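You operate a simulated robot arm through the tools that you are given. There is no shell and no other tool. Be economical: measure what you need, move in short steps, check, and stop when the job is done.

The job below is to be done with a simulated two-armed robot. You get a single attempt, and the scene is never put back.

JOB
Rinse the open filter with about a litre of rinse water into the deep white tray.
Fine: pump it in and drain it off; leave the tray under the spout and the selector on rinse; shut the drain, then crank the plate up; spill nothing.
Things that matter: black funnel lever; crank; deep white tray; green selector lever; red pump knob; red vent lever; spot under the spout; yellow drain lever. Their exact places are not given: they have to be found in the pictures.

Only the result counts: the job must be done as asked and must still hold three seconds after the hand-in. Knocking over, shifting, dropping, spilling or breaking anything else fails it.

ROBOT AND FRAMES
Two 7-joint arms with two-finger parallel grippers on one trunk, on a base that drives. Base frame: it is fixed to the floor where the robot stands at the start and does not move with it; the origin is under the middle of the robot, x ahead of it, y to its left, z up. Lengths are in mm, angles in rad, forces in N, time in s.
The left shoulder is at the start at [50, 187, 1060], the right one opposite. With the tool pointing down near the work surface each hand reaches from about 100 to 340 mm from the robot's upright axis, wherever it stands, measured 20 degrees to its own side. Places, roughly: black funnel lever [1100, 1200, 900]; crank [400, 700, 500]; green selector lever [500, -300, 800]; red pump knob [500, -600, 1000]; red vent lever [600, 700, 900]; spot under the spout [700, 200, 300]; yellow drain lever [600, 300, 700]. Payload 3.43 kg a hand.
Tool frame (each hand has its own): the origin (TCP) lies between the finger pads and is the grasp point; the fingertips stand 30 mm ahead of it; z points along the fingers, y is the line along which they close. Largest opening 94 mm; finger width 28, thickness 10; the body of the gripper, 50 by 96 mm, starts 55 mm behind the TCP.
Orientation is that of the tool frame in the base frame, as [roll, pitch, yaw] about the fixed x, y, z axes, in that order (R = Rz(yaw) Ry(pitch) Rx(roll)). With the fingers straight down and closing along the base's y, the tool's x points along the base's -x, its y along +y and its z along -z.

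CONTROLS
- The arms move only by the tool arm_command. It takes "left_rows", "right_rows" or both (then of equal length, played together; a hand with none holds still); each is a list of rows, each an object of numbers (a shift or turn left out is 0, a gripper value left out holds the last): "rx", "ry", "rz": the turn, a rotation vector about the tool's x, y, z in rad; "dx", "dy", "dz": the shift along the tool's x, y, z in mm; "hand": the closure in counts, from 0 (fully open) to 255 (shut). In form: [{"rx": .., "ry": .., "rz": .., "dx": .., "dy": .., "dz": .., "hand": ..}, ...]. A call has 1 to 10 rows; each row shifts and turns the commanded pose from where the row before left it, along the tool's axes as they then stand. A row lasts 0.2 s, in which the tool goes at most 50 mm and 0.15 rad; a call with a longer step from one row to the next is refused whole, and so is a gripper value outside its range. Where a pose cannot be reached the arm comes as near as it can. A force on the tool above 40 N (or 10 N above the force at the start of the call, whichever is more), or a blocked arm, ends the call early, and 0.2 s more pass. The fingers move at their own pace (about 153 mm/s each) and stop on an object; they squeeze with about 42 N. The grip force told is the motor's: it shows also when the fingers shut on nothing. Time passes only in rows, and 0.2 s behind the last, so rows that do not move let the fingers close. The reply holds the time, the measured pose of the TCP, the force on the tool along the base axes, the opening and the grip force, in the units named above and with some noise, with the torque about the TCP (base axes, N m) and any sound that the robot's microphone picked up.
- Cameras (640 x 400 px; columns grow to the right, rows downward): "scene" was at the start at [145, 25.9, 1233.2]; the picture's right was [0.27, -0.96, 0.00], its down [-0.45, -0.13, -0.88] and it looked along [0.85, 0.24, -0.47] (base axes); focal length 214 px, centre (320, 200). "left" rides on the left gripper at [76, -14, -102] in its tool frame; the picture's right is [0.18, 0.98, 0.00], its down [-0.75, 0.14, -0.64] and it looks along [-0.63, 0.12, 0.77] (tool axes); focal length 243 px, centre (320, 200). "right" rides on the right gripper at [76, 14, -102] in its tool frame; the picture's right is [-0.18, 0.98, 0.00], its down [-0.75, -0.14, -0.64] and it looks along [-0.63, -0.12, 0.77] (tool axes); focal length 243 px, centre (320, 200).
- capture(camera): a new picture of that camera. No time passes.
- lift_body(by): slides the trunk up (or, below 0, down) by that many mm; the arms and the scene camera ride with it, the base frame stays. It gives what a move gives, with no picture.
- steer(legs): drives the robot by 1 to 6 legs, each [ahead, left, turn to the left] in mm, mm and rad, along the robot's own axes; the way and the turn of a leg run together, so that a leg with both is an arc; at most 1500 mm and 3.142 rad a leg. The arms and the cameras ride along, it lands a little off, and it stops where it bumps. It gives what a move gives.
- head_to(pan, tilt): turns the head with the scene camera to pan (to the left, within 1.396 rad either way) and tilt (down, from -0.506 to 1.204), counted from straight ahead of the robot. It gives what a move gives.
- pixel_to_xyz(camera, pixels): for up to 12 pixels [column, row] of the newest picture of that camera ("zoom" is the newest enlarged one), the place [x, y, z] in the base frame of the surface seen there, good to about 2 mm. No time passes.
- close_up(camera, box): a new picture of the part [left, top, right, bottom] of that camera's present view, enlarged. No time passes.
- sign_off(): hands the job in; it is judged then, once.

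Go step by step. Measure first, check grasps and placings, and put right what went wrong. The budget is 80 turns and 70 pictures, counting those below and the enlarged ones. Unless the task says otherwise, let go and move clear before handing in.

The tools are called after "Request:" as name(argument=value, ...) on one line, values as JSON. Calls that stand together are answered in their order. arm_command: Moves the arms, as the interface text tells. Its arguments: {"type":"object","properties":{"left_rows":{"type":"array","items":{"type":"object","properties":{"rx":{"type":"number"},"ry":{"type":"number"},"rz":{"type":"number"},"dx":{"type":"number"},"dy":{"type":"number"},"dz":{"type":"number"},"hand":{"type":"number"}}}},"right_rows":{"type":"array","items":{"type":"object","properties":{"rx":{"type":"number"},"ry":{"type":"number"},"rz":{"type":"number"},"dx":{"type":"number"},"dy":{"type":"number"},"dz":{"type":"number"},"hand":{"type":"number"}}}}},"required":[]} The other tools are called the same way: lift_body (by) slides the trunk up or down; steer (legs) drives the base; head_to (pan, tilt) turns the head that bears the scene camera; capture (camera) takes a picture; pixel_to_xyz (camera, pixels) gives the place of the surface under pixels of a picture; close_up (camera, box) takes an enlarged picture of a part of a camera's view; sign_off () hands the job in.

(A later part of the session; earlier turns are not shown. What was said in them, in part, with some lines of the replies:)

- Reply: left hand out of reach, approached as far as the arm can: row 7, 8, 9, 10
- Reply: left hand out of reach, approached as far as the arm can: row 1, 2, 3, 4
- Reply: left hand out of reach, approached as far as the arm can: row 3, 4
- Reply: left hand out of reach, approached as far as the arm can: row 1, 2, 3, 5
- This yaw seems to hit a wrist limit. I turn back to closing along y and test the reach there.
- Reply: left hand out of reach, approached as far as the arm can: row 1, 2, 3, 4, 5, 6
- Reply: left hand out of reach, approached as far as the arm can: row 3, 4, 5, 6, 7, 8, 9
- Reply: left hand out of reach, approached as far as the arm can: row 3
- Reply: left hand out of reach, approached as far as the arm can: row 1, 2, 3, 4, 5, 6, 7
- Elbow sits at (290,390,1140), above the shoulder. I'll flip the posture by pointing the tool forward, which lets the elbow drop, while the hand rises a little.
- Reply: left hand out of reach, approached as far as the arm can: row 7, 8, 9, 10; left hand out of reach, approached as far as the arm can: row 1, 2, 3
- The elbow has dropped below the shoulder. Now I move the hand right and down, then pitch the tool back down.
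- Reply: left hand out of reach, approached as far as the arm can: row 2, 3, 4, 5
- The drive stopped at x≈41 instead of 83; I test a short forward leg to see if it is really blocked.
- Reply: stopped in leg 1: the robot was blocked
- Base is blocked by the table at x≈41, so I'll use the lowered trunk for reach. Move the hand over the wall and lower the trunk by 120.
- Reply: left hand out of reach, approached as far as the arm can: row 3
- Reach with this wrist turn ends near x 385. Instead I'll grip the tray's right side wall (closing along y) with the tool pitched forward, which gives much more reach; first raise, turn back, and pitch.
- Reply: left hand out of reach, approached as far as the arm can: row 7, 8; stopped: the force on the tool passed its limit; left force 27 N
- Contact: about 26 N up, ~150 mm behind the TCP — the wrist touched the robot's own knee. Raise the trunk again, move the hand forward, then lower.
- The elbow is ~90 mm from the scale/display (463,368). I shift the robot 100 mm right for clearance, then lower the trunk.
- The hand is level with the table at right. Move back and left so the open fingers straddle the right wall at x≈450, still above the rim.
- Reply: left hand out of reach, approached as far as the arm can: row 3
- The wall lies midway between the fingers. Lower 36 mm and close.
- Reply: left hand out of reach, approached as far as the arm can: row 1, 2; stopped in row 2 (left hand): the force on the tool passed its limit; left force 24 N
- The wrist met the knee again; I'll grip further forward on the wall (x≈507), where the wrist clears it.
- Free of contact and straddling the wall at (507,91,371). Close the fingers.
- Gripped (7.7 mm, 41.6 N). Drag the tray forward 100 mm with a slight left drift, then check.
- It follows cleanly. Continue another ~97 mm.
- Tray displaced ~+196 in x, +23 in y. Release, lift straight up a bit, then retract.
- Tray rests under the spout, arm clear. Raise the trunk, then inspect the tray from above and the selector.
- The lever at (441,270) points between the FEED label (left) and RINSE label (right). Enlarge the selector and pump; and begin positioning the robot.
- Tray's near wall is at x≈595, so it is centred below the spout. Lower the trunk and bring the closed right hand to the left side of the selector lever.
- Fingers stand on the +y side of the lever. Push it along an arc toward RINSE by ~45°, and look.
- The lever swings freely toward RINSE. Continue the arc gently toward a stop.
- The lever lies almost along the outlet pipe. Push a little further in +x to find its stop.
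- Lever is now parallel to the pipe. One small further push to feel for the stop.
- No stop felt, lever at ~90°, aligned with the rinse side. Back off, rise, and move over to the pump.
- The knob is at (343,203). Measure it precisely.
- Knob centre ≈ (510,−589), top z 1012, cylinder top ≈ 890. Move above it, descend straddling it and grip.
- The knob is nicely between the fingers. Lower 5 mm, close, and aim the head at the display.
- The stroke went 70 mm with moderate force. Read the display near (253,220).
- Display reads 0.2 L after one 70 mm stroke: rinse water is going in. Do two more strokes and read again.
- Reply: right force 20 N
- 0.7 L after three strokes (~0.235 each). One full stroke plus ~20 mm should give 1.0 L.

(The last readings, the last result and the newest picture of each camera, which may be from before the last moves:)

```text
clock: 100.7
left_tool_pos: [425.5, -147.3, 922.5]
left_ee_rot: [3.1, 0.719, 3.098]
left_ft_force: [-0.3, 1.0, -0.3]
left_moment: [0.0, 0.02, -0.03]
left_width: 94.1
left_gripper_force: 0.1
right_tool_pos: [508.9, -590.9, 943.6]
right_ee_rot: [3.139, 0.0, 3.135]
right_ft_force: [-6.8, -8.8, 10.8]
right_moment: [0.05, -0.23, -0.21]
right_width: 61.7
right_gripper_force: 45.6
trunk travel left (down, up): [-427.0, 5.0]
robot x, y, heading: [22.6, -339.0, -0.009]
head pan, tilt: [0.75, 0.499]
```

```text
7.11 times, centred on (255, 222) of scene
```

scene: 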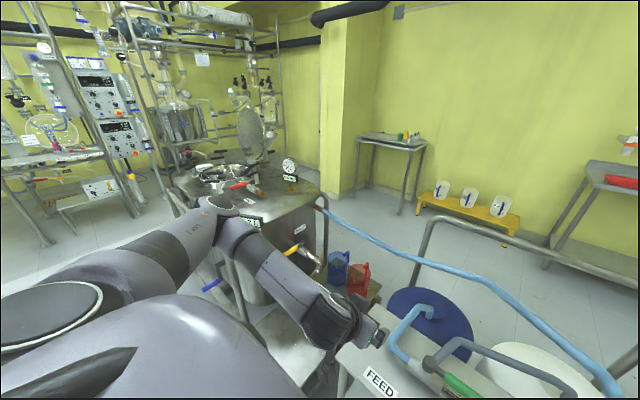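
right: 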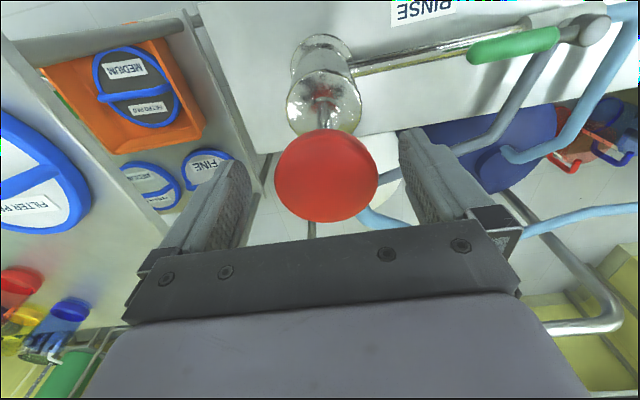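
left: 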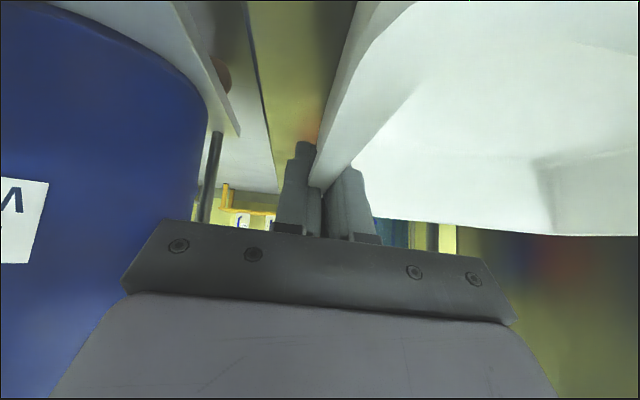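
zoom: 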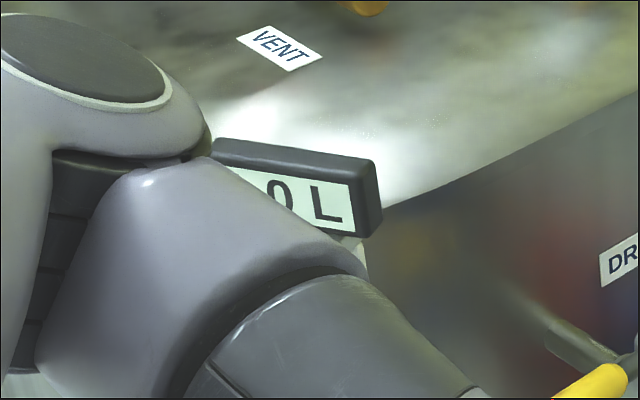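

Display reads x.0 L, i.e. 1.0 L. Release the knob, raise the right hand well clear, and go back left for the drain; the left hand also turns 45° so it can straddle the drain lever.

Request:
arm_command(right_rows=[{"hand": 0}, {"hand": 0}, {"dz": -40}, {"dz": -45}, {"dz": -45}, {"dz": -45}, {"dz": -45, "dx": 30}, {"dz": -30, "dx": 40}, {"dx": 40}], left_rows=[{}, {}, {"rx": -0.09, "rz": -0.1}, {"rx": -0.09, "rz": -0.1}, {"rx": -0.09, "rz": -0.1}, {"rx": -0.09, "rz": -0.1}, {"rx": -0.09, "rz": -0.1}, {"rx": -0.08, "rz": -0.09}, {}])

Request:
steer(legs=[[0, 285, 0]])

Request:
head_to(pan=0.5, tilt=0.75)

Request:
capture(camera="scene")

```text
refused: row 7 steps farther than a row can; nothing moved
```

```text
clock: 101.5
left_tool_pos: [427.4, -133.4, 922.3]
left_ee_rot: [3.102, 0.721, 3.096]
left_ft_force: [0.9, 0.9, 0.2]
left_moment: [0.0, -0.03, -0.01]
left_width: 93.8
left_gripper_force: 0.1
right_tool_pos: [509.4, -592.0, 947.0]
right_ee_rot: [-3.116, 0.0, 3.109]
right_ft_force: [-6.1, -2.7, 11.4]
right_moment: [-0.32, 0.47, 0.04]
right_width: 61.3
right_gripper_force: 44.3
trunk travel left (down, up): [-427.0, 5.0]
robot x, y, heading: [19.4, -325.6, -0.012]
head pan, tilt: [0.75, 0.499]
stopped in leg 1: the force on the tool passed its limit (the readings are from after the stop); the commanded pose is now the measured one
```

```text
clock: 102.3
left_tool_pos: [427.1, -133.5, 921.8]
left_ee_rot: [3.104, 0.721, 3.096]
left_ft_force: [0.3, -0.1, -0.4]
left_moment: [-0.03, -0.01, -0.04]
left_width: 94.0
left_gripper_force: 0.1
right_tool_pos: [510.2, -591.4, 944.0]
right_ee_rot: [-3.116, 0.001, 3.108]
right_ft_force: [-5.9, -6.2, 10.5]
right_moment: [-0.32, -0.15, -0.22]
right_width: 61.7
right_gripper_force: 44.9
trunk travel left (down, up): [-427.0, 5.0]
robot x, y, heading: [23.2, -324.0, -0.012]
head pan, tilt: [0.499, 0.75]
```

```text
17 pictures are left
```

scene: 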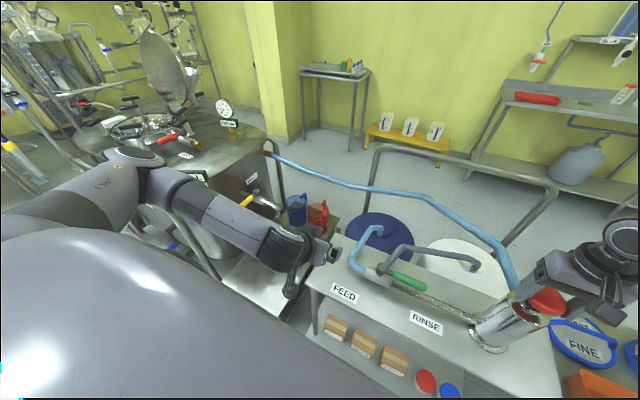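

My arm call was refused (one row too long) and the drive stopped after 14 mm while the hand still held the knob; the pump stands unharmed. I now repeat the release with shorter rows, alone.

Request:
arm_command(right_rows=[{"hand": 0}, {"hand": 0}, {"hand": 0}, {"dz": -30}, {"dz": -40}, {"dz": -40}, {"dz": -40}, {"dz": -40}, {"dz": -30, "dx": 30}, {"dx": 40}], left_rows=[{}, {}, {"rx": -0.09, "rz": -0.1}, {"rx": -0.09, "rz": -0.1}, {"rx": -0.09, "rz": -0.1}, {"rx": -0.09, "rz": -0.1}, {"rx": -0.09, "rz": -0.1}, {"rx": -0.08, "rz": -0.09}, {}, {}])

```text
clock: 104.5
left_tool_pos: [427.9, -133.4, 922.3]
left_ee_rot: [3.101, 0.744, -2.395]
left_ft_force: [-0.8, 0.5, -0.4]
left_moment: [0.04, 0.03, 0.01]
left_width: 94.0
left_gripper_force: 0.0
right_tool_pos: [440.1, -583.9, 1164.5]
right_ee_rot: [-3.117, -0.001, 3.109]
right_ft_force: [-0.8, 0.5, 0.8]
right_moment: [0.01, 0.02, 0.0]
right_width: 94.2
right_gripper_force: 0.1
trunk travel left (down, up): [-427.0, 5.0]
robot x, y, heading: [24.3, -321.0, -0.011]
head pan, tilt: [0.499, 0.75]
```

Both hands are clear. Drive left to y≈−57.

Request:
steer(legs=[[0, 264, 0.011]])

Request:
lift_body(by=-190)

Request:
head_to(pan=0.6, tilt=0.7)

Request:
capture(camera="scene")

```text
clock: 106.4
left_tool_pos: [423.7, 139.7, 921.3]
left_ee_rot: [3.101, 0.744, -2.378]
left_ft_force: [0.5, 0.3, -1.0]
left_moment: [-0.02, 0.0, -0.01]
left_width: 93.9
left_gripper_force: 0.1
right_tool_pos: [444.3, -312.3, 1162.2]
right_ee_rot: [-3.117, -0.002, 3.126]
right_ft_force: [0.2, -0.1, 0.2]
right_moment: [0.0, 0.0, -0.03]
right_width: 94.3
right_gripper_force: 0.0
trunk travel left (down, up): [-427.0, 5.0]
robot x, y, heading: [18.3, -58.9, 0.008]
head pan, tilt: [0.499, 0.75]
```

```text
clock: 108.5
left_tool_pos: [424.3, 138.2, 732.3]
left_ee_rot: [3.102, 0.745, -2.378]
left_ft_force: [-0.3, -0.2, -0.1]
left_moment: [-0.01, 0.02, 0.02]
left_width: 93.8
left_gripper_force: 0.0
right_tool_pos: [444.3, -313.2, 972.6]
right_ee_rot: [-3.117, -0.002, 3.126]
right_ft_force: [-0.1, -0.4, 0.0]
right_moment: [0.0, -0.01, 0.04]
right_width: 93.9
right_gripper_force: 0.0
trunk travel left (down, up): [-237.0, 195.0]
robot x, y, heading: [23.5, -56.4, 0.011]
head pan, tilt: [0.499, 0.75]
```

```text
clock: 109.1
left_tool_pos: [424.7, 137.7, 731.9]
left_ee_rot: [3.101, 0.746, -2.379]
left_ft_force: [0.6, -0.3, -0.6]
left_moment: [0.03, 0.01, -0.01]
left_width: 94.0
left_gripper_force: 0.1
right_tool_pos: [445.1, -312.0, 973.4]
right_ee_rot: [-3.117, -0.001, 3.126]
right_ft_force: [-0.5, -0.2, 0.2]
right_moment: [0.02, 0.0, 0.05]
right_width: 93.8
right_gripper_force: 0.1
trunk travel left (down, up): [-237.0, 195.0]
robot x, y, heading: [24.6, -55.0, 0.004]
head pan, tilt: [0.6, 0.7]
```

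```text
16 pictures are left
```

scene: 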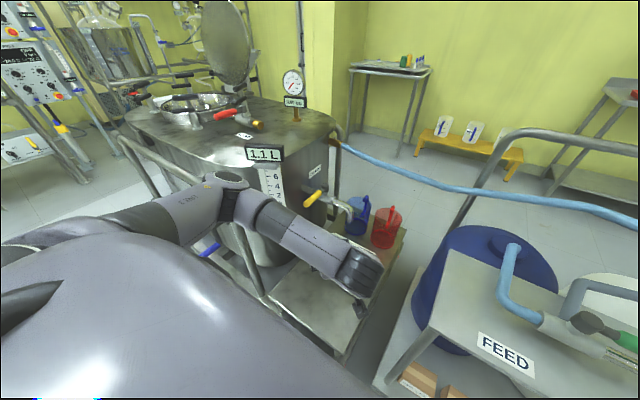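

The display shows 1.1 L — about a litre. Now move the left hand diagonally to above the drain lever.

Request:
arm_command(left_rows=[{"dx": -33.8, "dy": 2.7, "dz": 19.9, "hand": 0}, {"dx": -33.8, "dy": 2.7, "dz": 19.9}, {"dx": -33.8, "dy": 2.7, "dz": 19.9}, {"dx": -33.8, "dy": 2.7, "dz": 19.9}, {"dx": -33.8, "dy": 2.7, "dz": 19.9}, {"dx": -33.8, "dy": 2.7, "dz": 19.9}, {"dx": -33.8, "dy": 2.7, "dz": 19.9}, {}])

Request:
capture(camera="left")

```text
clock: 110.9
left_tool_pos: [599.4, 342.7, 788.8]
left_ee_rot: [3.104, 0.743, -2.379]
left_ft_force: [0.9, 0.6, -0.2]
left_moment: [0.01, -0.05, 0.0]
left_width: 94.0
left_gripper_force: 0.0
right_tool_pos: [445.6, -311.2, 973.4]
right_ee_rot: [-3.117, -0.003, 3.127]
right_ft_force: [0.5, -0.1, 0.4]
right_moment: [-0.02, 0.0, -0.01]
right_width: 93.9
right_gripper_force: 0.2
trunk travel left (down, up): [-237.0, 195.0]
robot x, y, heading: [26.0, -58.3, 0.004]
head pan, tilt: [0.6, 0.7]
```

```text
15 pictures are left
```

left: 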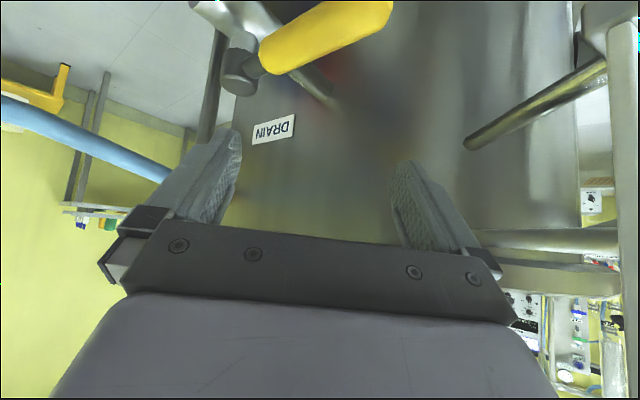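

The lever shows at the top (250,70)–(390,10); the scale's foot is at upper right. Measure both before lowering.

Request:
pixel_to_xyz(camera="left", pixels=[[600, 30], [580, 15], [636, 60], [240, 65], [300, 40], [380, 15], [225, 10], [320, 90]])

```text
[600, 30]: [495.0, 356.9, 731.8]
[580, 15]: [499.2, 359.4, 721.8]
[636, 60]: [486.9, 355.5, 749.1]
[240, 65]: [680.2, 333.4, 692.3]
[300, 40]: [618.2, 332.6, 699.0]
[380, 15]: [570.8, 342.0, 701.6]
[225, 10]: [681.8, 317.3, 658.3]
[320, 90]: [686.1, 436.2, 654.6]
```

Clear. Lower the open hand so the fingers straddle the lever.

Request:
arm_command(left_rows=[{"dx": 13, "dy": -2.1, "dz": 14.4}, {"dx": 13, "dy": -2.1, "dz": 14.4}, {"dx": 13, "dy": -2.1, "dz": 14.4}, {"dx": 12, "dy": -2.1, "dz": 14.4}, {}])

Request:
capture(camera="left")

```text
clock: 112.1
left_tool_pos: [605.2, 337.6, 712.4]
left_ee_rot: [3.101, 0.744, -2.379]
left_ft_force: [-0.3, -0.4, -0.1]
left_moment: [0.02, -0.02, 0.0]
left_width: 94.1
left_gripper_force: 0.1
right_tool_pos: [446.0, -312.2, 973.1]
right_ee_rot: [-3.116, -0.003, 3.126]
right_ft_force: [-0.6, 0.4, 0.2]
right_moment: [0.02, -0.02, 0.0]
right_width: 93.8
right_gripper_force: 0.1
trunk travel left (down, up): [-237.0, 195.0]
robot x, y, heading: [24.1, -58.3, 0.003]
head pan, tilt: [0.6, 0.7]
```

```text
14 pictures are left
```

left: 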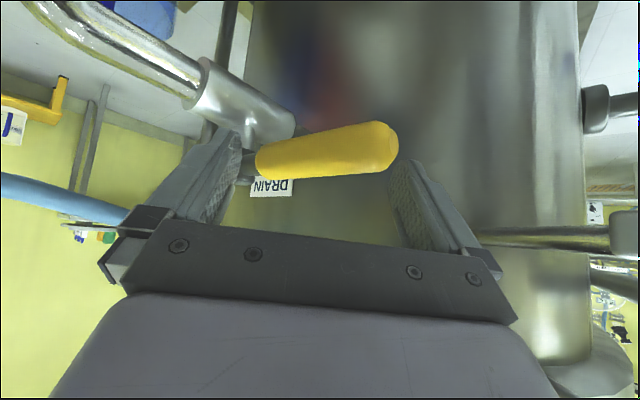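

The lever passes between the fingers, slightly deep at the tips (view is upside down). Lower 14 mm and swing the lever about 30° toward the spout.

Request:
arm_command(left_rows=[{"dx": 10.3, "dy": -17, "dz": 9.6}, {"dx": 8.1, "dy": -11.6, "dz": -7.5}, {"dx": 11.9, "dy": -19.1, "dz": -11}, {"dx": 11.9, "dy": -19.1, "dz": -11}, {}])

Request:
capture(camera="left")

```text
clock: 113.3
left_tool_pos: [623.1, 258.0, 696.1]
left_ee_rot: [3.1, 0.745, -2.379]
left_ft_force: [0.2, -0.2, 0.6]
left_moment: [-0.01, 0.02, 0.04]
left_width: 94.0
left_gripper_force: 0.0
right_tool_pos: [445.4, -312.1, 973.3]
right_ee_rot: [-3.116, -0.002, 3.126]
right_ft_force: [0.3, -1.0, 0.8]
right_moment: [-0.01, 0.03, -0.01]
right_width: 93.8
right_gripper_force: 0.1
trunk travel left (down, up): [-237.0, 195.0]
robot x, y, heading: [24.7, -58.9, 0.007]
head pan, tilt: [0.6, 0.7]
```

```text
13 pictures are left
```

left: 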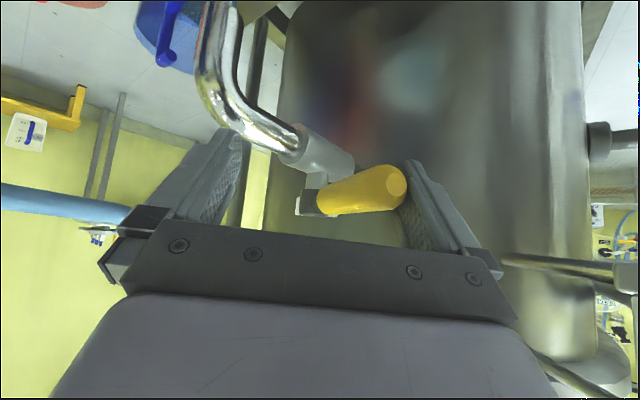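

The lever follows the right finger. Continue the swing, rising 6 mm to clear the spout.

Request:
arm_command(left_rows=[{"dx": -3, "dy": 0, "dz": -3.5}, {"dx": 2, "dy": -16.8, "dz": -1.8}, {"dx": 2, "dy": -16.8, "dz": -1.8}, {"dx": 1.9, "dy": -16.8, "dz": -1.9}, {"dx": -3, "dy": -11.5, "dz": 2.8}, {"dx": -3, "dy": -11.5, "dz": 2.8}, {}])

Request:
capture(camera="left")

Request:
capture(camera="scene")

```text
clock: 114.9
left_tool_pos: [675.1, 205.9, 697.7]
left_ee_rot: [3.1, 0.745, -2.379]
left_ft_force: [-0.2, 0.0, -1.7]
left_moment: [-0.06, 0.0, 0.06]
left_width: 93.7
left_gripper_force: 0.1
right_tool_pos: [447.7, -311.7, 972.9]
right_ee_rot: [-3.118, -0.002, 3.125]
right_ft_force: [-0.9, -0.3, -0.8]
right_moment: [-0.01, -0.02, 0.01]
right_width: 94.2
right_gripper_force: 0.1
trunk travel left (down, up): [-237.0, 195.0]
robot x, y, heading: [22.3, -56.7, 0.003]
head pan, tilt: [0.6, 0.7]
```

```text
12 pictures are left
```

left: 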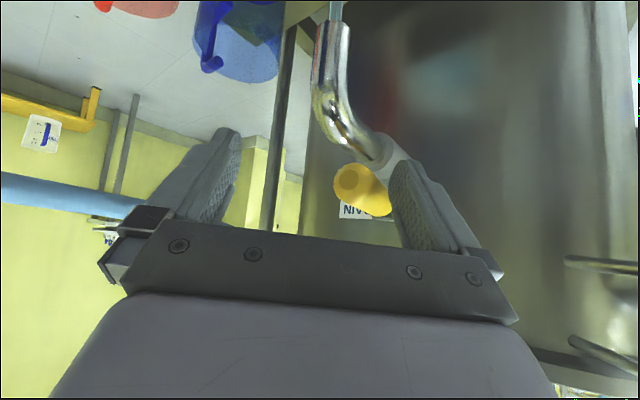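

```text
11 pictures are left
```

scene: 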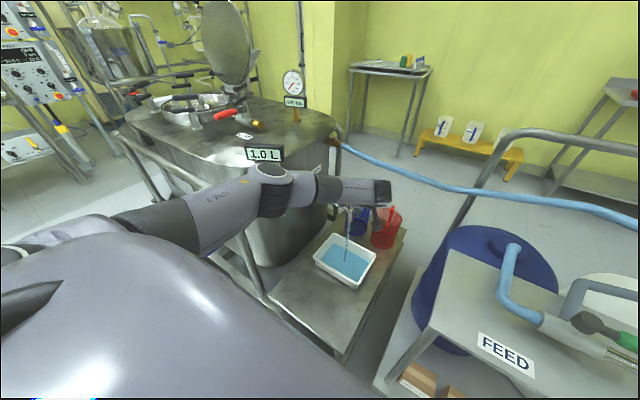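

Water runs into the tray and the display is falling (1.0 L). Wait for it to drain.

Request:
arm_command(left_rows=[{}, {}, {}, {}, {}, {}, {}, {}, {}, {}])

Request:
arm_command(left_rows=[{}, {}, {}, {}, {}, {}, {}, {}, {}, {}])

Request:
arm_command(left_rows=[{}, {}, {}, {}, {}, {}, {}, {}, {}, {}])

Request:
arm_command(left_rows=[{}, {}, {}, {}, {}, {}, {}, {}, {}, {}])

Request:
close_up(camera="scene", box=[220, 130, 420, 300])

```text
clock: 117.1
left_tool_pos: [674.8, 206.4, 700.3]
left_ee_rot: [3.103, 0.745, -2.379]
left_ft_force: [-0.4, 0.4, 0.1]
left_moment: [-0.01, 0.03, 0.02]
left_width: 93.9
left_gripper_force: 0.2
right_tool_pos: [446.0, -312.4, 973.3]
right_ee_rot: [-3.116, -0.002, 3.125]
right_ft_force: [-0.4, -2.2, -0.4]
right_moment: [-0.01, 0.01, 0.0]
right_width: 94.3
right_gripper_force: 0.1
trunk travel left (down, up): [-237.0, 195.0]
robot x, y, heading: [21.8, -57.8, 0.004]
head pan, tilt: [0.6, 0.7]
```

```text
clock: 119.3
left_tool_pos: [675.6, 207.0, 699.5]
left_ee_rot: [3.1, 0.745, -2.38]
left_ft_force: [0.2, -0.4, 0.1]
left_moment: [-0.01, -0.03, 0.0]
left_width: 94.0
left_gripper_force: 0.0
right_tool_pos: [445.7, -312.5, 972.9]
right_ee_rot: [-3.117, -0.004, 3.126]
right_ft_force: [0.4, -0.9, -0.4]
right_moment: [0.0, -0.05, 0.02]
right_width: 94.2
right_gripper_force: 0.0
trunk travel left (down, up): [-237.0, 195.0]
robot x, y, heading: [24.8, -57.6, 0.003]
head pan, tilt: [0.6, 0.7]
```

```text
clock: 121.5
left_tool_pos: [674.4, 206.9, 698.6]
left_ee_rot: [3.1, 0.746, -2.379]
left_ft_force: [-1.1, 0.6, -0.1]
left_moment: [-0.02, 0.07, 0.02]
left_width: 93.9
left_gripper_force: 0.0
right_tool_pos: [446.2, -313.3, 971.4]
right_ee_rot: [-3.117, -0.003, 3.126]
right_ft_force: [-0.2, -0.3, -0.3]
right_moment: [-0.02, -0.01, -0.01]
right_width: 94.0
right_gripper_force: 0.1
trunk travel left (down, up): [-237.0, 195.0]
robot x, y, heading: [21.5, -60.4, 0.009]
head pan, tilt: [0.6, 0.7]
```

```text
clock: 123.7
left_tool_pos: [676.3, 207.0, 699.2]
left_ee_rot: [3.101, 0.745, -2.379]
left_ft_force: [-0.8, 0.5, -0.1]
left_moment: [0.0, -0.01, 0.0]
left_width: 94.2
left_gripper_force: 0.1
right_tool_pos: [444.7, -313.5, 973.6]
right_ee_rot: [-3.117, -0.001, 3.126]
right_ft_force: [0.5, 0.8, -0.7]
right_moment: [-0.01, 0.02, 0.02]
right_width: 94.0
right_gripper_force: 0.1
trunk travel left (down, up): [-237.0, 195.0]
robot x, y, heading: [25.5, -57.3, 0.007]
head pan, tilt: [0.6, 0.7]
```

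```text
2.35 times, centred on (320, 215) of scene
```

zoom: 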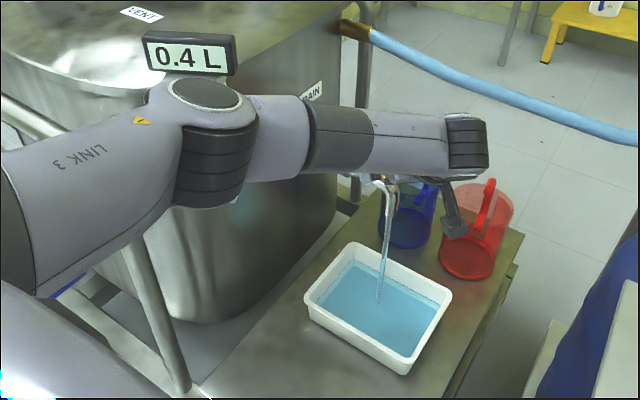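

0.4 L left, stream well inside the tray. Keep waiting.

Request:
arm_command(left_rows=[{}, {}, {}, {}, {}, {}, {}, {}, {}, {}])

Request:
arm_command(left_rows=[{}, {}, {}, {}, {}, {}, {}, {}, {}, {}])

Request:
arm_command(left_rows=[{}, {}, {}, {}, {}, {}, {}, {}, {}, {}])

Request:
arm_command(left_rows=[{}, {}, {}, {}, {}, {}, {}, {}, {}, {}])

Request:
arm_command(left_rows=[{}, {}, {}, {}, {}, {}, {}, {}, {}, {}])

Request:
arm_command(left_rows=[{}, {}, {}, {}, {}, {}, {}, {}, {}, {}])

Request:
close_up(camera="scene", box=[220, 130, 420, 300])

```text
clock: 125.9
left_tool_pos: [675.5, 207.0, 698.3]
left_ee_rot: [3.101, 0.745, -2.378]
left_ft_force: [0.0, -0.3, -0.5]
left_moment: [-0.02, 0.02, -0.03]
left_width: 93.9
left_gripper_force: 0.0
right_tool_pos: [446.2, -312.5, 973.2]
right_ee_rot: [-3.117, -0.002, 3.125]
right_ft_force: [0.0, 1.0, 0.5]
right_moment: [-0.02, 0.01, 0.03]
right_width: 93.8
right_gripper_force: 0.0
trunk travel left (down, up): [-237.0, 195.0]
robot x, y, heading: [21.0, -62.3, 0.006]
head pan, tilt: [0.6, 0.7]
```

```text
clock: 128.1
left_tool_pos: [675.4, 206.3, 698.1]
left_ee_rot: [3.1, 0.747, -2.379]
left_ft_force: [0.1, 0.1, -0.7]
left_moment: [0.0, -0.02, -0.02]
left_width: 94.1
left_gripper_force: 0.0
right_tool_pos: [445.3, -312.6, 971.9]
right_ee_rot: [-3.117, -0.002, 3.127]
right_ft_force: [0.2, 0.2, 0.8]
right_moment: [0.03, 0.03, 0.02]
right_width: 94.0
right_gripper_force: 0.1
trunk travel left (down, up): [-237.0, 195.0]
robot x, y, heading: [23.1, -58.2, 0.007]
head pan, tilt: [0.6, 0.7]
```

```text
clock: 130.3
left_tool_pos: [676.0, 207.2, 698.8]
left_ee_rot: [3.101, 0.743, -2.38]
left_ft_force: [-0.3, 0.3, 0.4]
left_moment: [0.01, -0.02, 0.0]
left_width: 94.2
left_gripper_force: 0.1
right_tool_pos: [446.2, -312.2, 973.5]
right_ee_rot: [-3.117, -0.002, 3.127]
right_ft_force: [0.0, 0.0, -0.5]
right_moment: [-0.02, -0.03, -0.01]
right_width: 94.2
right_gripper_force: 0.0
trunk travel left (down, up): [-237.0, 195.0]
robot x, y, heading: [21.8, -59.5, 0.007]
head pan, tilt: [0.6, 0.7]
```

```text
clock: 132.5
left_tool_pos: [676.5, 207.9, 698.6]
left_ee_rot: [3.101, 0.745, -2.378]
left_ft_force: [-0.4, -0.5, -0.2]
left_moment: [-0.04, -0.02, 0.0]
left_width: 94.0
left_gripper_force: 0.1
right_tool_pos: [447.3, -313.4, 973.6]
right_ee_rot: [-3.116, -0.003, 3.127]
right_ft_force: [0.2, 0.6, 1.1]
right_moment: [0.02, 0.04, 0.02]
right_width: 94.1
right_gripper_force: 0.0
trunk travel left (down, up): [-237.0, 195.0]
robot x, y, heading: [21.9, -58.8, 0.01]
head pan, tilt: [0.6, 0.7]
```

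```text
clock: 134.7
left_tool_pos: [675.3, 206.2, 698.7]
left_ee_rot: [3.1, 0.744, -2.38]
left_ft_force: [-0.2, -0.7, -0.9]
left_moment: [-0.02, -0.01, 0.01]
left_width: 94.1
left_gripper_force: 0.1
right_tool_pos: [445.4, -313.1, 972.9]
right_ee_rot: [-3.117, -0.002, 3.124]
right_ft_force: [-0.7, 0.1, -0.7]
right_moment: [0.0, 0.01, 0.03]
right_width: 94.1
right_gripper_force: 0.1
trunk travel left (down, up): [-237.0, 195.0]
robot x, y, heading: [19.3, -55.6, 0.009]
head pan, tilt: [0.6, 0.7]
```

```text
clock: 136.9
left_tool_pos: [675.3, 207.7, 698.0]
left_ee_rot: [3.102, 0.746, -2.379]
left_ft_force: [0.5, -0.4, 0.0]
left_moment: [0.0, 0.01, 0.03]
left_width: 93.8
left_gripper_force: 0.1
right_tool_pos: [445.5, -312.9, 972.3]
right_ee_rot: [-3.116, -0.001, 3.124]
right_ft_force: [0.6, 0.9, -0.3]
right_moment: [0.0, 0.01, 0.0]
right_width: 94.1
right_gripper_force: 0.1
trunk travel left (down, up): [-237.0, 195.0]
robot x, y, heading: [23.7, -57.6, 0.006]
head pan, tilt: [0.6, 0.7]
```

```text
2.35 times, centred on (320, 215) of scene
```

zoom: 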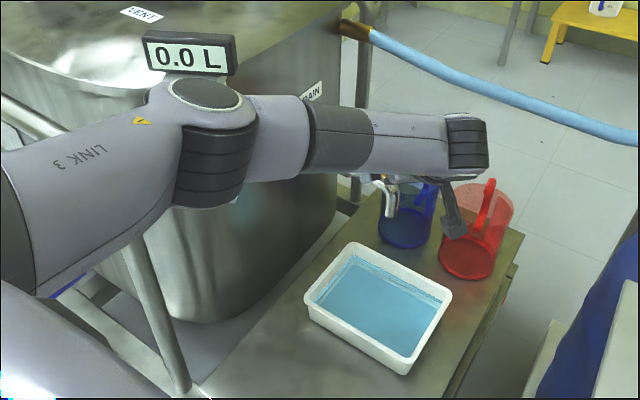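

Display 0.0 L and the stream has stopped. Now swing the lever back: centre, narrow the fingers, and push with the other finger.

Request:
arm_command(left_rows=[{"dy": 25}, {"hand": 120}, {"hand": 120}, {"dx": 1.2, "dy": 23.7, "dz": -1.1}, {"dx": 1.2, "dy": 23.7, "dz": -1.1}, {"dx": 3, "dy": 24.7, "dz": -2.8}, {"dx": -2.2, "dy": 23.4, "dz": 2}, {}])

Request:
capture(camera="left")

```text
clock: 138.7
left_tool_pos: [587.2, 290.6, 704.5]
left_ee_rot: [3.098, 0.745, -2.378]
left_ft_force: [0.7, 0.4, 0.6]
left_moment: [0.03, -0.02, 0.01]
left_width: 49.7
left_gripper_force: 0.0
right_tool_pos: [445.1, -312.9, 972.0]
right_ee_rot: [-3.119, -0.002, 3.126]
right_ft_force: [-0.1, -0.4, 0.5]
right_moment: [0.05, -0.01, 0.02]
right_width: 94.1
right_gripper_force: 0.1
trunk travel left (down, up): [-237.0, 195.0]
robot x, y, heading: [24.8, -59.4, 0.006]
head pan, tilt: [0.6, 0.7]
```

```text
8 pictures are left
```

left: 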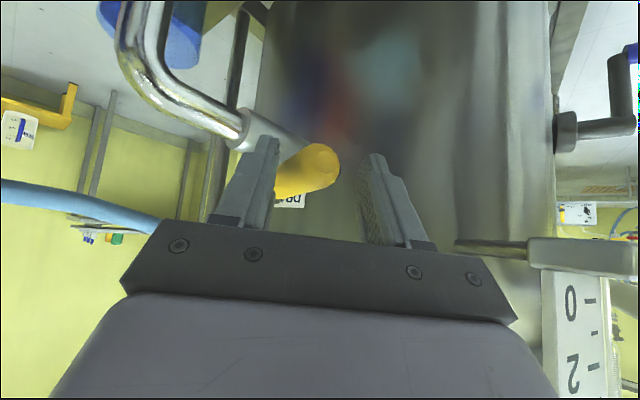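

The lever follows the left finger. Finish the closing arc.

Request:
arm_command(left_rows=[{"dx": -5.1, "dy": 17.9, "dz": 7.5}, {"dx": -3.6, "dy": 8.3, "dz": 4.7}, {"dx": -3.6, "dy": 8.3, "dz": 4.7}, {"dx": -2, "dy": 2.9, "dz": 1.9}, {}])

Request:
capture(camera="left")

Request:
pixel_to_xyz(camera="left", pixels=[[300, 150], [320, 150], [340, 150], [280, 155], [330, 140], [350, 145]])

```text
clock: 139.9
left_tool_pos: [576.5, 330.6, 700.7]
left_ee_rot: [3.102, 0.74, -2.384]
left_ft_force: [-3.6, -17.0, -2.7]
left_moment: [-0.19, 0.07, -0.68]
left_width: 54.8
left_gripper_force: 4.4
right_tool_pos: [444.2, -314.4, 972.5]
right_ee_rot: [-3.117, -0.003, 3.126]
right_ft_force: [0.3, -0.2, -0.1]
right_moment: [-0.03, -0.01, 0.01]
right_width: 94.4
right_gripper_force: 0.0
trunk travel left (down, up): [-237.0, 195.0]
robot x, y, heading: [22.5, -59.5, -0.001]
head pan, tilt: [0.6, 0.7]
```

```text
7 pictures are left
```

left: 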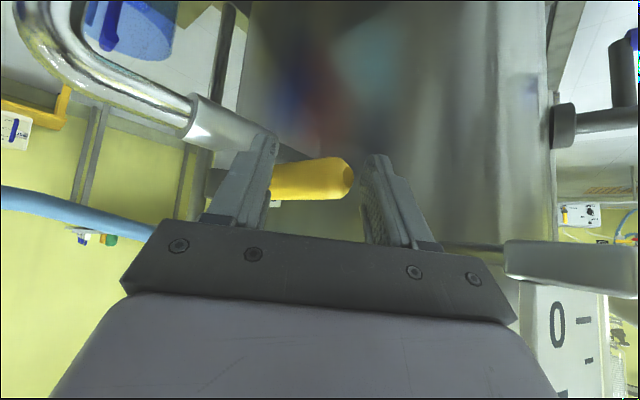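

```text
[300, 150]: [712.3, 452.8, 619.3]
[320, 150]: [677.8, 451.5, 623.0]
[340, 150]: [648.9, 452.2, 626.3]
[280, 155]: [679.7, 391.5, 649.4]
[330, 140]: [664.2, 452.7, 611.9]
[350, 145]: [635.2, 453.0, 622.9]
```

The closing stop was felt (−17 N), so the drain is shut. Back off, rise and retract diagonally.

Request:
arm_command(left_rows=[{"dx": 4, "dy": -5.5, "dz": -3.5}, {"dx": -17, "dz": -18.4}, {"dx": -17, "dz": -18.4}, {"dx": -17, "dz": -18.4}, {"dx": -10, "dz": -11}, {"dx": 20, "dz": -22}, {"dx": 26, "dz": -25}, {"dx": 26, "dz": -25}, {"dx": 26, "dz": -25}, {"dx": 26, "dz": -25}])

```text
clock: 142.1
left_tool_pos: [454.3, 196.3, 794.9]
left_ee_rot: [3.102, 0.745, -2.377]
left_ft_force: [0.0, 1.4, 0.2]
left_moment: [0.02, -0.01, -0.02]
left_width: 49.5
left_gripper_force: 0.0
right_tool_pos: [445.2, -312.9, 972.4]
right_ee_rot: [-3.116, -0.002, 3.126]
right_ft_force: [1.3, -0.7, 0.0]
right_moment: [-0.03, 0.0, -0.02]
right_width: 94.0
right_gripper_force: 0.1
trunk travel left (down, up): [-237.0, 195.0]
robot x, y, heading: [24.6, -58.1, 0.004]
head pan, tilt: [0.6, 0.7]
```

Next the crank. Turn the left tool back to face straight ahead, then drive left.

Request:
arm_command(left_rows=[{"rx": 0.085, "rz": 0.095}, {"rx": 0.085, "rz": 0.095}, {"rx": 0.085, "rz": 0.095}, {"rx": 0.085, "rz": 0.095}, {"rx": 0.085, "rz": 0.095}, {"rx": 0.085, "rz": 0.095, "hand": 0}, {}])

Request:
steer(legs=[[-40, 0, 0], [0, 560, 0]])

Request:
head_to(pan=0.3, tilt=0.85)

Request:
capture(camera="scene")

```text
clock: 143.7
left_tool_pos: [454.9, 199.3, 794.9]
left_ee_rot: [3.101, 0.722, 3.137]
left_ft_force: [-0.2, -0.1, -0.2]
left_moment: [0.06, -0.03, 0.03]
left_width: 93.9
left_gripper_force: 0.1
right_tool_pos: [445.3, -311.8, 972.3]
right_ee_rot: [-3.116, -0.001, 3.126]
right_ft_force: [0.3, -0.8, -0.3]
right_moment: [-0.03, -0.01, 0.0]
right_width: 94.0
right_gripper_force: 0.1
trunk travel left (down, up): [-237.0, 195.0]
robot x, y, heading: [19.7, -60.2, 0.005]
head pan, tilt: [0.6, 0.7]
```

```text
clock: 146.0
left_tool_pos: [411.0, 384.5, 797.5]
left_ee_rot: [-3.134, 0.721, 3.116]
left_ft_force: [-2.6, -10.7, -0.6]
left_moment: [0.0, 0.0, -0.13]
left_width: 87.4
left_gripper_force: 0.0
right_tool_pos: [402.4, -109.7, 971.6]
right_ee_rot: [-3.118, -0.002, 3.124]
right_ft_force: [-0.9, -0.2, -0.4]
right_moment: [0.01, 0.02, -0.01]
right_width: 93.9
right_gripper_force: 0.1
trunk travel left (down, up): [-237.0, 195.0]
robot x, y, heading: [-16.3, 149.1, 0.005]
head pan, tilt: [0.6, 0.7]
stopped in leg 2: the force on the tool passed its limit (the readings are from after the stop); the commanded pose is now the measured one
```

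```text
clock: 146.8
left_tool_pos: [410.8, 386.3, 797.5]
left_ee_rot: [-3.14, 0.723, 3.116]
left_ft_force: [-3.1, -17.8, 1.5]
left_moment: [-0.05, 0.0, -0.23]
left_width: 83.8
left_gripper_force: 0.0
right_tool_pos: [402.7, -109.2, 974.1]
right_ee_rot: [-3.119, -0.001, 3.124]
right_ft_force: [0.8, 0.7, -0.3]
right_moment: [-0.02, -0.05, 0.01]
right_width: 93.9
right_gripper_force: 0.1
trunk travel left (down, up): [-237.0, 195.0]
robot x, y, heading: [-18.8, 147.6, 0.0]
head pan, tilt: [0.3, 0.85]
```

```text
6 pictures are left
```

scene: 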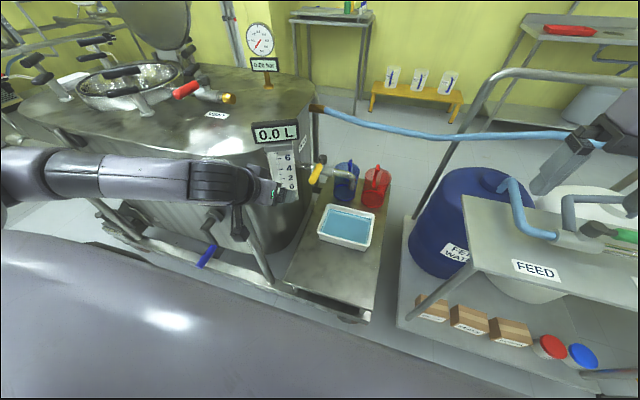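

My left finger touched the tank side (force −18 N, nothing visibly moved). Move right 40, back off 150, then left.

Request:
steer(legs=[[0, -40, 0], [-150, 0, 0]])

```text
clock: 148.6
left_tool_pos: [273.7, 347.6, 797.7]
left_ee_rot: [-3.139, 0.724, 3.119]
left_ft_force: [0.0, -0.2, 1.3]
left_moment: [-0.01, -0.01, 0.02]
left_width: 94.0
left_gripper_force: 0.0
right_tool_pos: [266.7, -148.4, 973.8]
right_ee_rot: [-3.116, -0.002, 3.125]
right_ft_force: [-0.2, -0.2, 0.3]
right_moment: [0.04, 0.02, -0.02]
right_width: 94.3
right_gripper_force: 0.1
trunk travel left (down, up): [-237.0, 195.0]
robot x, y, heading: [-161.4, 105.2, 0.01]
head pan, tilt: [0.3, 0.85]
stopped in leg 2: the robot was blocked; the commanded pose is now the measured one
```

The base met something behind at x≈−161; I'll ease forward. First measure crank parts and the rail from the last picture.

Request:
steer(legs=[[12, 0, 0]])

Request:
pixel_to_xyz(camera="scene", pixels=[[213, 247], [206, 258], [200, 265], [214, 214], [208, 222], [207, 235], [265, 262], [240, 225], [130, 225], [272, 278], [248, 240]])

```text
clock: 149.4
left_tool_pos: [283.8, 348.7, 796.9]
left_ee_rot: [-3.14, 0.723, 3.122]
left_ft_force: [-0.2, 0.8, -0.2]
left_moment: [0.0, -0.01, 0.02]
left_width: 93.7
left_gripper_force: 0.1
right_tool_pos: [277.1, -148.9, 972.7]
right_ee_rot: [-3.116, -0.003, 3.126]
right_ft_force: [-0.5, -0.1, 0.6]
right_moment: [0.01, -0.02, 0.01]
right_width: 93.8
right_gripper_force: 0.0
trunk travel left (down, up): [-237.0, 195.0]
robot x, y, heading: [-145.4, 104.5, 0.008]
head pan, tilt: [0.3, 0.85]
```

```text
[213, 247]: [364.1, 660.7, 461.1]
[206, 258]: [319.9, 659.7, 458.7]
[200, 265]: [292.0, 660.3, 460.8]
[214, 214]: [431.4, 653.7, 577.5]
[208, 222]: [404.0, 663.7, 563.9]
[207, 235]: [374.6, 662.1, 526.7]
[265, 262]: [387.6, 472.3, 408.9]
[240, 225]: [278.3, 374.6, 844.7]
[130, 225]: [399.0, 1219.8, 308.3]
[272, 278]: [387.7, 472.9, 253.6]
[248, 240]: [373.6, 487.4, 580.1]
```

Handle spans x 285–368 at (y 660, z≈450), hub at (415,662,≈553), radius ≈100. Drive left so the left hand can work there.

Request:
steer(legs=[[0, 350, -0.008]])

```text
clock: 151.6
left_tool_pos: [290.1, 678.9, 797.9]
left_ee_rot: [-3.14, 0.723, 3.105]
left_ft_force: [0.4, -0.1, -1.0]
left_moment: [0.0, 0.02, 0.02]
left_width: 93.7
left_gripper_force: 0.1
right_tool_pos: [274.1, 182.7, 974.3]
right_ee_rot: [-3.117, -0.001, 3.108]
right_ft_force: [0.3, 0.5, -0.6]
right_moment: [0.02, 0.0, -0.02]
right_width: 94.3
right_gripper_force: 0.0
trunk travel left (down, up): [-237.0, 195.0]
robot x, y, heading: [-148.0, 444.7, -0.012]
head pan, tilt: [0.3, 0.85]
```

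Request:
lift_body(by=-120)

Request:
arm_command(left_rows=[{"dx": 20.8, "dy": -4.2, "dz": 34.3, "hand": 0}, {"dx": 20.8, "dy": -4.2, "dz": 34.3}, {"dx": 20.8, "dy": -4.2, "dz": 34.3}, {"dx": 20.8, "dy": -4.2, "dz": 34.3}, {}])

Request:
capture(camera="left")

Request:
pixel_to_xyz(camera="left", pixels=[[320, 60], [320, 100], [310, 130], [330, 30], [300, 80], [340, 80]])

```text
clock: 153.1
left_tool_pos: [289.9, 678.9, 677.2]
left_ee_rot: [-3.139, 0.723, 3.106]
left_ft_force: [0.0, 0.2, -0.5]
left_moment: [0.02, 0.01, -0.01]
left_width: 94.0
left_gripper_force: 0.0
right_tool_pos: [274.3, 182.2, 852.8]
right_ee_rot: [-3.115, -0.002, 3.109]
right_ft_force: [0.1, 0.0, -0.4]
right_moment: [-0.02, 0.02, -0.01]
right_width: 93.8
right_gripper_force: 0.1
trunk travel left (down, up): [-117.0, 315.0]
robot x, y, heading: [-142.2, 443.8, -0.013]
head pan, tilt: [0.3, 0.85]
```

```text
clock: 154.3
left_tool_pos: [312.0, 664.1, 559.9]
left_ee_rot: [-3.139, 0.717, 3.105]
left_ft_force: [-0.8, -0.4, 0.0]
left_moment: [-0.02, 0.01, -0.01]
left_width: 94.1
left_gripper_force: 0.1
left hand out of reach, approached as far as the arm can: row 4
right_tool_pos: [275.1, 183.0, 853.5]
right_ee_rot: [-3.116, -0.002, 3.109]
right_ft_force: [0.3, -0.1, 0.3]
right_moment: [-0.01, 0.0, -0.03]
right_width: 93.7
right_gripper_force: 0.0
trunk travel left (down, up): [-117.0, 315.0]
robot x, y, heading: [-143.8, 447.4, -0.007]
head pan, tilt: [0.3, 0.85]
```

```text
5 pictures are left
```

left: 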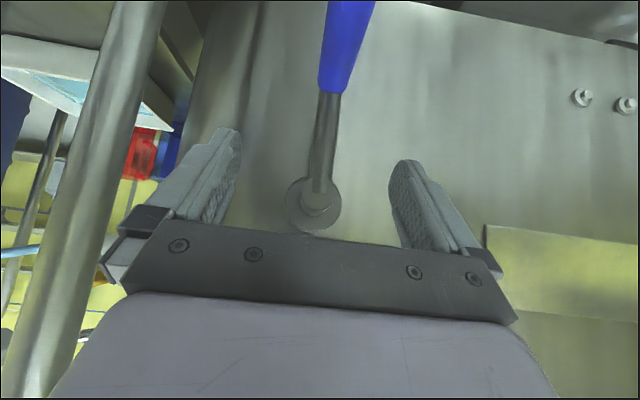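

```text
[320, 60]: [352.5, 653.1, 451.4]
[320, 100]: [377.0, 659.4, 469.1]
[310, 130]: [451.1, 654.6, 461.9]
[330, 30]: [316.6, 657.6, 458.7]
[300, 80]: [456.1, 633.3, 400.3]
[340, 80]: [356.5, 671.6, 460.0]
```

The handle lies between the fingers' line (y≈661, z≈449) and the TCP is straight above it. Lower the trunk 110 mm so the fingers straddle it, then grip.

Request:
lift_body(by=-110)

Request:
arm_command(left_rows=[{"hand": 255}, {"hand": 255}, {"hand": 255}, {"hand": 255}])

```text
clock: 155.7
left_tool_pos: [312.0, 662.8, 450.1]
left_ee_rot: [-3.141, 0.717, 3.106]
left_ft_force: [-0.3, 0.1, 0.5]
left_moment: [0.02, -0.02, 0.03]
left_width: 94.0
left_gripper_force: 0.0
right_tool_pos: [273.1, 181.8, 743.6]
right_ee_rot: [-3.118, -0.002, 3.109]
right_ft_force: [-1.0, 0.7, -0.2]
right_moment: [-0.02, -0.01, -0.04]
right_width: 93.7
right_gripper_force: 0.0
trunk travel left (down, up): [-7.0, 425.0]
robot x, y, heading: [-143.3, 445.0, -0.013]
head pan, tilt: [0.3, 0.85]
```

```text
clock: 156.7
left_tool_pos: [312.0, 665.8, 449.1]
left_ee_rot: [3.135, 0.719, 3.107]
left_ft_force: [0.1, 24.7, 3.9]
left_moment: [-0.39, 0.38, 0.32]
left_width: 31.0
left_gripper_force: 45.3
right_tool_pos: [273.8, 184.3, 742.7]
right_ee_rot: [-3.116, -0.003, 3.107]
right_ft_force: [0.4, 0.5, -0.3]
right_moment: [-0.01, -0.02, -0.06]
right_width: 94.0
right_gripper_force: 0.0
trunk travel left (down, up): [-7.0, 425.0]
robot x, y, heading: [-142.7, 445.4, -0.007]
head pan, tilt: [0.3, 0.85]
```

Gripped (31 mm). Try turning clockwise (handle to the left/up) through ~0.6 rad and watch the forces.

Request:
arm_command(left_rows=[{"dy": 3}, {"dx": -0.4, "dy": 10, "dz": -0.4}, {"dx": -1, "dy": 10, "dz": -1.1}, {"dx": -1.7, "dy": 9.8, "dz": -1.9}, {"dx": -2.3, "dy": 9.5, "dz": -2.6}, {"dx": -2.9, "dy": 9.1, "dz": -3.3}, {"dx": -3.5, "dy": 8.6, "dz": -4}, {}])

```text
clock: 158.5
left_tool_pos: [312.7, 722.2, 467.5]
left_ee_rot: [-3.138, 0.715, 3.102]
left_ft_force: [-14.5, -16.9, 7.3]
left_moment: [0.46, 0.3, 0.47]
left_width: 30.9
left_gripper_force: 44.7
right_tool_pos: [272.8, 181.8, 743.5]
right_ee_rot: [-3.116, 0.001, 3.109]
right_ft_force: [0.0, -0.1, -0.4]
right_moment: [-0.02, 0.01, 0.02]
right_width: 93.9
right_gripper_force: 0.0
trunk travel left (down, up): [-7.0, 425.0]
robot x, y, heading: [-142.9, 445.1, -0.012]
head pan, tilt: [0.3, 0.85]
```

It turns clockwise with moderate force. Continue up the arc to ~2.6 rad.

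Request:
arm_command(left_rows=[{"dx": -8.6, "dy": 15.4, "dz": -9.8}, {"dx": -10.4, "dy": 12.5, "dz": -11.9}, {"dx": -11.9, "dy": 9.1, "dz": -13.5}, {"dx": -12.8, "dy": 5.4, "dz": -14.6}, {"dx": -13.2, "dy": 1.4, "dz": -15.1}, {"dx": -13.2, "dy": -2.6, "dz": -15}, {"dx": -12.6, "dy": -6.5, "dz": -14.4}, {"dx": -11.5, "dy": -10.2, "dz": -13.1}, {"dx": -9.9, "dy": -13.4, "dz": -11.3}, {"dx": -8, "dy": -16.2, "dz": -9.1}])

```text
clock: 160.6
left_tool_pos: [316.0, 737.0, 637.6]
left_ee_rot: [3.127, 0.732, 3.112]
left_ft_force: [-8.0, 2.6, 8.3]
left_moment: [-0.12, 0.4, -0.19]
left_width: 28.6
left_gripper_force: 43.9
right_tool_pos: [273.5, 184.5, 744.1]
right_ee_rot: [-3.117, 0.001, 3.11]
right_ft_force: [-0.3, 0.2, 0.1]
right_moment: [-0.02, 0.03, 0.0]
right_width: 93.8
right_gripper_force: 0.0
trunk travel left (down, up): [-7.0, 425.0]
robot x, y, heading: [-146.6, 442.5, -0.008]
head pan, tilt: [0.3, 0.85]
stopped in row 10 (left hand): the force on the tool passed its limit (the readings are from after the stop); the commanded pose is now the measured one
```

Fitting the three points gives the circle centre (y 661, z 559) and radius 110, so my arc was slightly off. Continue from 2.38 rad with the corrected circle.

Request:
arm_command(left_rows=[{"dx": -9.4, "dy": -17.2, "dz": -9.8}, {"dx": -6.9, "dy": -19.6, "dz": -7.1}, {"dx": -4.2, "dy": -21.2, "dz": -4}, {"dx": -1.3, "dy": -21.9, "dz": -0.8}, {"dx": 1.6, "dy": -21.8, "dz": 2.5}, {"dx": 4.5, "dy": -20.8, "dz": 5.7}, {"dx": 7.2, "dy": -18.9, "dz": 8.6}, {"dx": 9.5, "dy": -16.3, "dz": 11.2}, {"dx": 11.5, "dy": -13, "dz": 13.4}, {"dx": 13, "dy": -9.3, "dz": 15.1}])

```text
clock: 161.7
left_tool_pos: [318.4, 667.7, 666.2]
left_ee_rot: [3.111, 0.731, 3.117]
left_ft_force: [-7.5, 3.8, 5.6]
left_moment: [-0.14, 0.59, 0.4]
left_width: 26.6
left_gripper_force: 45.4
right_tool_pos: [274.0, 185.5, 743.6]
right_ee_rot: [-3.117, 0.0, 3.111]
right_ft_force: [-0.9, 0.1, -0.2]
right_moment: [0.0, 0.0, 0.04]
right_width: 93.9
right_gripper_force: 0.1
trunk travel left (down, up): [-7.0, 425.0]
robot x, y, heading: [-147.6, 441.4, -0.012]
head pan, tilt: [0.3, 0.85]
stopped in row 5 (left hand): the force on the tool passed its limit (the readings are from after the stop); the commanded pose is now the measured one
5 turns are left
```

The forces look speed-dependent and the grip has slipped upward (width 26.6) near the top of the first half turn. Re-grip centred, turn slowly one more radian, and look at the bowl.

Request:
arm_command(left_rows=[{"hand": 140}, {"hand": 140, "dx": 5.9, "dz": 6.5}, {"hand": 255}, {"hand": 255}, {"hand": 255}])

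Request:
arm_command(left_rows=[{"dx": 0.1, "dy": -10.6, "dz": 0.1}, {"dx": 0.8, "dy": -10.6, "dz": 0.9}, {"dx": 1.5, "dy": -10.4, "dz": 1.6}, {"dx": 2.2, "dy": -10.1, "dz": 2.4}, {"dx": 2.8, "dy": -9.8, "dz": 3.1}, {"dx": 3.5, "dy": -9.3, "dz": 3.9}, {"dx": 4.1, "dy": -8.7, "dz": 4.5}, {"dx": 4.6, "dy": -8.1, "dz": 5.2}, {"dx": 5.1, "dy": -7.4, "dz": 5.7}, {"dx": 5.6, "dy": -6.5, "dz": 6.2}])

Request:
capture(camera="left")

Request:
head_to(pan=0.4, tilt=0.35)

Request:
capture(camera="scene")

```text
clock: 162.8
left_tool_pos: [318.5, 668.0, 656.8]
left_ee_rot: [3.107, 0.73, 3.115]
left_ft_force: [0.7, 8.5, 4.6]
left_moment: [0.18, 0.12, -0.05]
left_width: 30.9
left_gripper_force: 44.5
right_tool_pos: [273.8, 184.1, 742.3]
right_ee_rot: [-3.116, -0.001, 3.109]
right_ft_force: [0.0, -0.2, 1.0]
right_moment: [-0.01, 0.02, 0.0]
right_width: 94.0
right_gripper_force: 0.0
trunk travel left (down, up): [-7.0, 425.0]
robot x, y, heading: [-147.7, 445.7, -0.005]
head pan, tilt: [0.3, 0.85]
```

```text
clock: 163.3
left_tool_pos: [319.1, 666.4, 656.9]
left_ee_rot: [3.089, 0.728, 3.127]
left_ft_force: [-2.4, 4.9, 0.3]
left_moment: [0.05, -0.23, 0.04]
left_width: 30.6
left_gripper_force: 44.9
right_tool_pos: [274.5, 186.8, 743.1]
right_ee_rot: [-3.118, -0.002, 3.111]
right_ft_force: [0.0, -0.3, -0.5]
right_moment: [-0.03, 0.03, -0.03]
right_width: 93.9
right_gripper_force: 0.1
trunk travel left (down, up): [-7.0, 425.0]
robot x, y, heading: [-145.9, 443.7, -0.011]
head pan, tilt: [0.3, 0.85]
stopped in row 2 (left hand): the force on the tool passed its limit (the readings are from after the stop); the commanded pose is now the measured one
```

```text
4 pictures are left
```

left: 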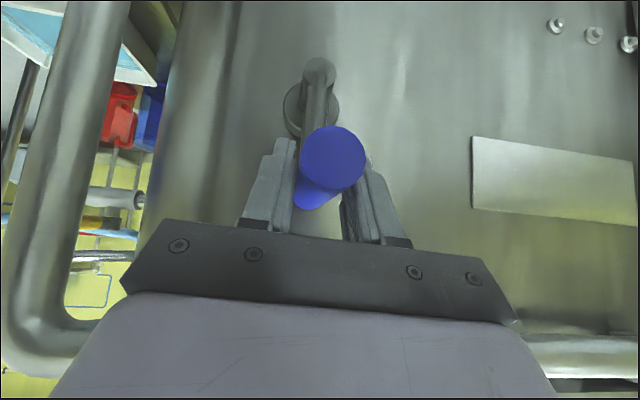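

```text
clock: 164.2
left_tool_pos: [319.4, 666.8, 657.0]
left_ee_rot: [3.091, 0.729, 3.127]
left_ft_force: [-4.5, 12.7, 0.0]
left_moment: [0.19, 0.17, -0.14]
left_width: 30.8
left_gripper_force: 45.1
right_tool_pos: [275.2, 185.9, 744.0]
right_ee_rot: [-3.118, -0.003, 3.11]
right_ft_force: [0.6, -1.0, 0.5]
right_moment: [0.03, 0.03, -0.03]
right_width: 94.2
right_gripper_force: 0.1
trunk travel left (down, up): [-7.0, 425.0]
robot x, y, heading: [-148.3, 447.9, -0.006]
head pan, tilt: [0.4, 0.351]
```

```text
3 pictures are left
4 turns are left
```

scene: 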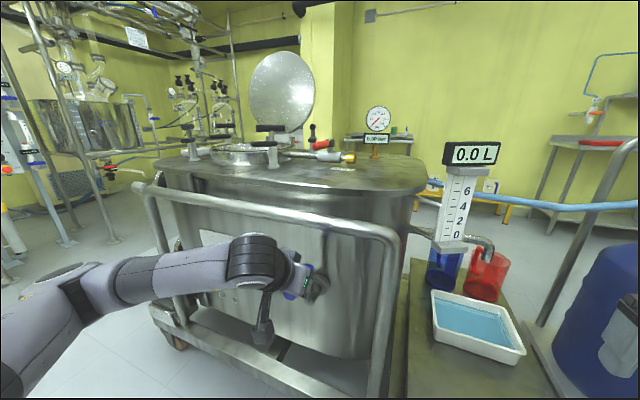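

The crank hit a firm stop exactly at half a turn (handle at top, y 666), so the plate is up; display 0.0 L, tray in place. Release and withdraw along the tool axis, then check.

Request:
arm_command(left_rows=[{"hand": 0}, {"hand": 0}, {"hand": 0}, {"dz": -25}, {"dz": -35}, {"dz": -35}, {}, {}])

Request:
close_up(camera="scene", box=[130, 120, 540, 376])

Request:
capture(camera="left")

```text
clock: 166.0
left_tool_pos: [256.6, 662.4, 726.9]
left_ee_rot: [3.09, 0.732, 3.124]
left_ft_force: [-0.9, -0.3, 0.0]
left_moment: [0.02, 0.0, 0.02]
left_width: 94.1
left_gripper_force: 0.0
right_tool_pos: [274.4, 185.3, 743.0]
right_ee_rot: [-3.117, -0.002, 3.111]
right_ft_force: [0.3, 0.2, 0.0]
right_moment: [0.03, -0.01, 0.0]
right_width: 93.9
right_gripper_force: 0.0
trunk travel left (down, up): [-7.0, 425.0]
robot x, y, heading: [-147.5, 443.7, -0.005]
head pan, tilt: [0.4, 0.351]
```

```text
1.56 times, centred on (335, 248) of scene
```

zoom: 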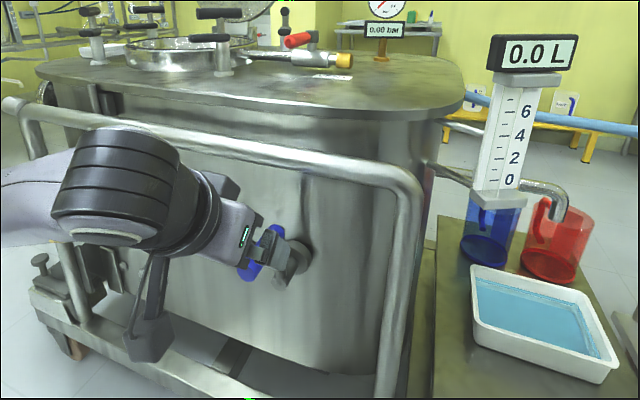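

```text
1 pictures are left
3 turns are left
```

left: 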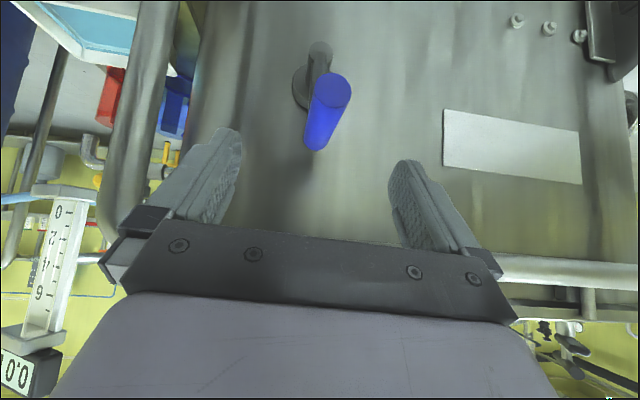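

The hand is clear. Verify the handle's present position by measuring.

Request:
pixel_to_xyz(camera="left", pixels=[[332, 90], [322, 120], [315, 140], [320, 50], [318, 65], [298, 90]])

```text
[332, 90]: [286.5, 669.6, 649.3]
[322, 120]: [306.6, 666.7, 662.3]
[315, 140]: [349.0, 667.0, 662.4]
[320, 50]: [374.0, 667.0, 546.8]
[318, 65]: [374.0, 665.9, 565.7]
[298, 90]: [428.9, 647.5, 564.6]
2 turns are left
```

The handle stays at the top (z≈650, y≈667), held at its stop. The drain is shut, the tank reads 0.0 L, the tray stands under the spout, and both hands are clear, so I hand in.

Request:
sign_off()

```text
The job is handed in.
```

The filter was rinsed with about 1.1 L of rinse water, drained into the tray until the display read 0.0 L; no spill was seen. The drain was shut against its stop, then the plate was cranked up half a turn to a firm stop. I judged the plate by that stop and did not see it directly. The tray is still under the spout and the selector is on rinse.

On the way my left hand touched the tank side, and the base was blocked twice: once at the table side, once by something behind it that I did not look at. A drive also started while the right hand still held the pump knob. No shift showed in the pictures.
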